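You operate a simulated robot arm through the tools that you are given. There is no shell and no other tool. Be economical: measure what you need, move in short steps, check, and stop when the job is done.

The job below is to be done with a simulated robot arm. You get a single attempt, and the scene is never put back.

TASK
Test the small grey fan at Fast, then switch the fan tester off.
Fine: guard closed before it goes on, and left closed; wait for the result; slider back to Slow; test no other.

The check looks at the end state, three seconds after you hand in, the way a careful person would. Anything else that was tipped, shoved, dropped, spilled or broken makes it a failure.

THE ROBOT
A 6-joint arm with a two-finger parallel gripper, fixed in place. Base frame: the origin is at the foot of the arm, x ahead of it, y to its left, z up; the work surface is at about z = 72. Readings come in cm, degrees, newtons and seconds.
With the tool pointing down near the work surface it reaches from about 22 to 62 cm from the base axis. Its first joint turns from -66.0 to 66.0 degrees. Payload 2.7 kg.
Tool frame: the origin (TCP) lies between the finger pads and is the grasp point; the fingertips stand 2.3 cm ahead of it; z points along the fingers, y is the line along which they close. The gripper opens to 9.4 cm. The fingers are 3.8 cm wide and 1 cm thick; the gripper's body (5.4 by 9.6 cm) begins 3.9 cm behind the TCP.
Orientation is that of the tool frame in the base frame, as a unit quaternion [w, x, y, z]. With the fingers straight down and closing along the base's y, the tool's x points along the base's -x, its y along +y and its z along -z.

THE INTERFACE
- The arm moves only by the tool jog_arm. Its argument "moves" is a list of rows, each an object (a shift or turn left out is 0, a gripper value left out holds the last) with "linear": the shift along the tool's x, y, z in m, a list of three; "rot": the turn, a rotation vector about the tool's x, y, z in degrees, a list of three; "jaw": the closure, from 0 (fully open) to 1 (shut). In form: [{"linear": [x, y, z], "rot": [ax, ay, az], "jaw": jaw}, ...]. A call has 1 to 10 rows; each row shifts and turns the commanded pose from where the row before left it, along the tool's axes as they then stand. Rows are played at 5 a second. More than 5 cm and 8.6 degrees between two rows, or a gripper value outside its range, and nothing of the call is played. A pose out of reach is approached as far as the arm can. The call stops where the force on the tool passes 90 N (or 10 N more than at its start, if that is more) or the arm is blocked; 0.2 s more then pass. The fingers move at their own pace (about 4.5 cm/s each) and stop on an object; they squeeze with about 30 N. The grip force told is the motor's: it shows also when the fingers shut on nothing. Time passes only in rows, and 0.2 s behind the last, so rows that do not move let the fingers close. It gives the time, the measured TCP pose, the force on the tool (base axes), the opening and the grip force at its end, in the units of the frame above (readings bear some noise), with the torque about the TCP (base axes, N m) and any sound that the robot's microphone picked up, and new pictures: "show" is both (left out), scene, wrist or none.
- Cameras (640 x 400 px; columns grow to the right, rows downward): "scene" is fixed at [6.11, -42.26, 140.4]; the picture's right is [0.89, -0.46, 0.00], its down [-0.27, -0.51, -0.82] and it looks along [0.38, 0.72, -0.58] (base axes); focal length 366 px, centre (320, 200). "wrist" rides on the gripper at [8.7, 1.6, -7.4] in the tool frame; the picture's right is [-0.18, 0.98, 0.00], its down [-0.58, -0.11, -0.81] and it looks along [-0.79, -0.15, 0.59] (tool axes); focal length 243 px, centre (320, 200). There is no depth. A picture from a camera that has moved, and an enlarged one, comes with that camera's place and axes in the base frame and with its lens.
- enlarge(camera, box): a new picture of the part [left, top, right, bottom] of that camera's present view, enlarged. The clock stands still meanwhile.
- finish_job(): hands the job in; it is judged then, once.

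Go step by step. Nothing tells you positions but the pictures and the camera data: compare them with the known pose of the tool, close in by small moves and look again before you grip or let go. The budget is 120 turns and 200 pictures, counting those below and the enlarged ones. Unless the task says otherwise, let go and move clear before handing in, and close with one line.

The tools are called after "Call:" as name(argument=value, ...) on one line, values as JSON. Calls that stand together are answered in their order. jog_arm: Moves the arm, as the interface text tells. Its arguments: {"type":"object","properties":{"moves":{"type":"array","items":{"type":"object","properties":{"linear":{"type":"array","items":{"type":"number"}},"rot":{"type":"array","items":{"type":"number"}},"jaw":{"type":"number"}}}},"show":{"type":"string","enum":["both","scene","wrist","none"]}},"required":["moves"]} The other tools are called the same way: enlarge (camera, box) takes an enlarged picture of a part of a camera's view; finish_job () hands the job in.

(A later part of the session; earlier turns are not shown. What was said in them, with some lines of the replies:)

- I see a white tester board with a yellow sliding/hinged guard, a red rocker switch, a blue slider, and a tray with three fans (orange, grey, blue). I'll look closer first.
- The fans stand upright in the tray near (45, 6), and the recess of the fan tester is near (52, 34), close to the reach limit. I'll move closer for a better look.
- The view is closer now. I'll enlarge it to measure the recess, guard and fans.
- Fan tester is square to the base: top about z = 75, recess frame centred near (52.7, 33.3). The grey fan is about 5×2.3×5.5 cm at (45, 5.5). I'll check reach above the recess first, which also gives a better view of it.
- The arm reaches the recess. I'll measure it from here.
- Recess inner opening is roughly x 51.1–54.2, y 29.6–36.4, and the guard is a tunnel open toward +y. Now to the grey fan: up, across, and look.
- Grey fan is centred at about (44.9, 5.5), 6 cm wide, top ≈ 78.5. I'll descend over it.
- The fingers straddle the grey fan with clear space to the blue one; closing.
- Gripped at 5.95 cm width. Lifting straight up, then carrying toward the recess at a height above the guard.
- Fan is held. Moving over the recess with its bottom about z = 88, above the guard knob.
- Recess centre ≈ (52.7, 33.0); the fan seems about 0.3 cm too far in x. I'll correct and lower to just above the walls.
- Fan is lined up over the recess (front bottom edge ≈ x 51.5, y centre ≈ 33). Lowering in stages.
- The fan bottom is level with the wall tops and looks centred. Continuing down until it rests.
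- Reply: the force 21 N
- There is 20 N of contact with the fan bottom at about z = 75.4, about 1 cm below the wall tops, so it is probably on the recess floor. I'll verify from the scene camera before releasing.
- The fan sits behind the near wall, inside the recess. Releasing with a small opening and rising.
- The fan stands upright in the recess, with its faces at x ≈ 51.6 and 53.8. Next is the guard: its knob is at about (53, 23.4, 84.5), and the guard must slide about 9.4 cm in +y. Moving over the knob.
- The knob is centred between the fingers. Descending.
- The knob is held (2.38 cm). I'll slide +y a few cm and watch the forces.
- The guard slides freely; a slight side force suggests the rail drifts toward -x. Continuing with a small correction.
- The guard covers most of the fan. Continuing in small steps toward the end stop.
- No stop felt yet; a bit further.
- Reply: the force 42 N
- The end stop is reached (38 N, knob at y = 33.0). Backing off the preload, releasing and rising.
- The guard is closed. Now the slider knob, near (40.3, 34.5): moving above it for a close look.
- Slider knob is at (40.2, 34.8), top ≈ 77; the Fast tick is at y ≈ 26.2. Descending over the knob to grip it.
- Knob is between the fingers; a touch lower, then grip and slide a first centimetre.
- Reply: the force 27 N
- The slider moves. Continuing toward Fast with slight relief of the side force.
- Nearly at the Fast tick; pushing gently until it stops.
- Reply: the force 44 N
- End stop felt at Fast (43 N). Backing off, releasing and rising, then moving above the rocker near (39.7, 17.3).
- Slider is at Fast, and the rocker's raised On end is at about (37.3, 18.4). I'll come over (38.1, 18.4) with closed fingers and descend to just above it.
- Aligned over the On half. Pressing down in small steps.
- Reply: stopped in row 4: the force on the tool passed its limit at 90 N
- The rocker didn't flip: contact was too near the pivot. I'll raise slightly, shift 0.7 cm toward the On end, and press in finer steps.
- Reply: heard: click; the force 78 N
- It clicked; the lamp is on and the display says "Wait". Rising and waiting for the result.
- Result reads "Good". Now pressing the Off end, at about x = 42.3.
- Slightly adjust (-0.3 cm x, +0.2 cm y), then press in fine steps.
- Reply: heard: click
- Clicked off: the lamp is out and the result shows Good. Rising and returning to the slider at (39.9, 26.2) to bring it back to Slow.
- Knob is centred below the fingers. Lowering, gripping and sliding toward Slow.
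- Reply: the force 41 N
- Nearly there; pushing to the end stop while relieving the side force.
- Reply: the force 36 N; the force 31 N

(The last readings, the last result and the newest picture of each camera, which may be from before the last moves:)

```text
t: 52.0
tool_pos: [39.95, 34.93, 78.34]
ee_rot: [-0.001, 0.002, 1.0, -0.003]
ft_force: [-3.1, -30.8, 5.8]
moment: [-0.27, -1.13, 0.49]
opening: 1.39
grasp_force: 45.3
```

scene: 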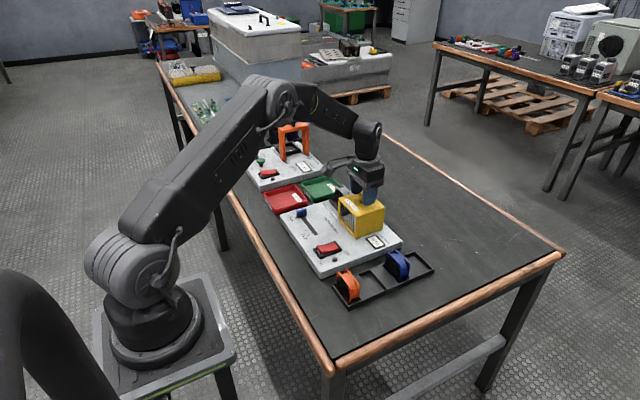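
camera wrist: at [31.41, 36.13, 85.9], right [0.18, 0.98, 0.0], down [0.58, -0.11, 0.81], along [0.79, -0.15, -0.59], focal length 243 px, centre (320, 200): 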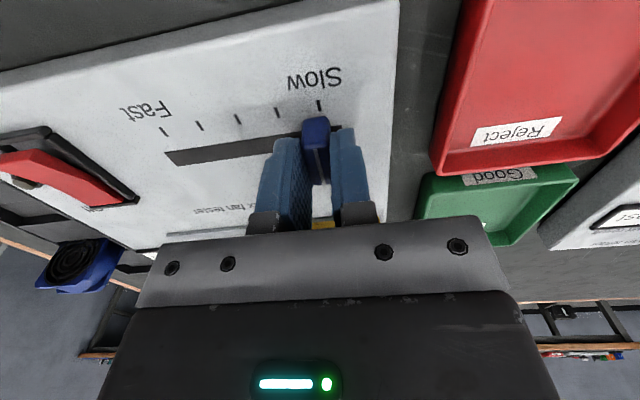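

The Slow end stop is reached. Backing off the preload, releasing, rising and moving clear.

Call:
jog_arm(moves=[{"linear": [0, -0.0025, 0]}, {"jaw": 0.75}, {"jaw": 0.7}, {"linear": [0, 0, -0.03]}, {"linear": [0, 0, -0.05]}, {"linear": [0, 0, -0.05]}, {"linear": [0.04, 0, -0.02]}, {"linear": [0.04, 0, -0.02]}, {"linear": [0, 0, 0]}], show="both")

Call:
enlarge(camera="scene", box=[270, 160, 440, 310])

Call:
enlarge(camera="wrist", box=[160, 0, 480, 200])

```text
t: 54.0
tool_pos: [31.9, 34.84, 95.51]
ee_rot: [0.0, 0.001, 1.0, 0.001]
ft_force: [-0.3, 0.2, -0.2]
moment: [-0.02, -0.01, 0.0]
opening: 2.83
grasp_force: 0.0
camera wrist: at [23.3, 36.43, 103.07], right [0.19, 0.98, 0.0], down [0.58, -0.11, 0.81], along [0.79, -0.15, -0.59], focal length 243 px, centre (320, 200)
```

scene: 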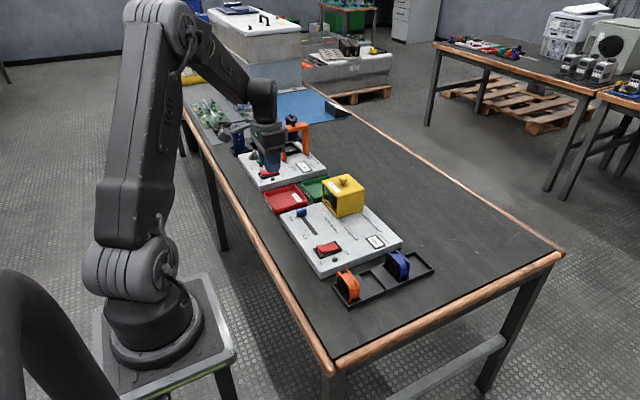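
wrist: 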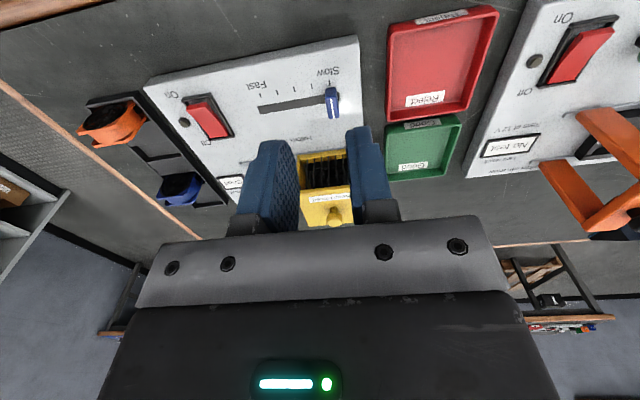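

```text
2.67 times, centred on (355, 235) of scene
camera zoom: at [6.11, -42.27, 140.4], right [0.89, -0.46, 0.0], down [-0.27, -0.51, -0.82], along [0.38, 0.72, -0.58], focal length 975 px, centre (227, 107)
```

zoom: 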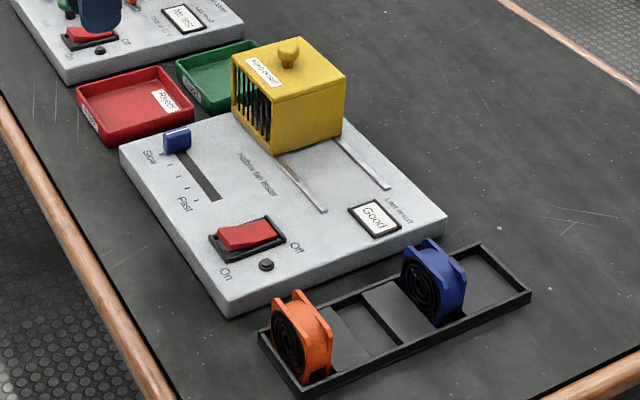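

```text
2.00 times, centred on (320, 100) of wrist
camera zoom: at [23.3, 36.43, 103.07], right [0.19, 0.98, 0.0], down [0.58, -0.11, 0.81], along [0.79, -0.15, -0.59], focal length 485 px, centre (320, 400)
```

zoom: 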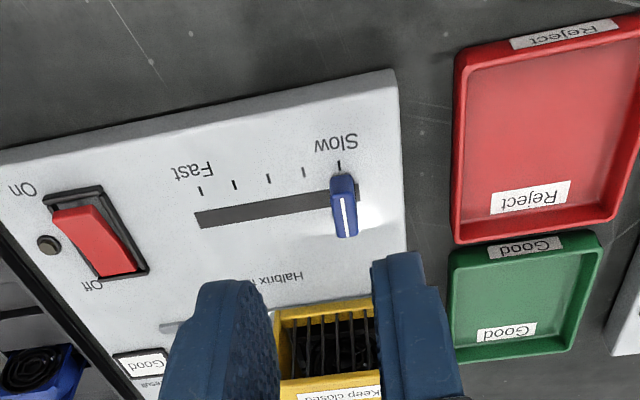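

The result reads Good, the rocker is Off with the lamp out, the slider is at Slow and the guard is closed over the grey fan. The arm is clear, so I'm handing in.

Call:
finish_job()

```text
The job is handed in.
```

I tested the grey fan at Fast and it read "Good"; the tester is now off, the slider is back at Slow, and the guard is closed with the fan still inside.
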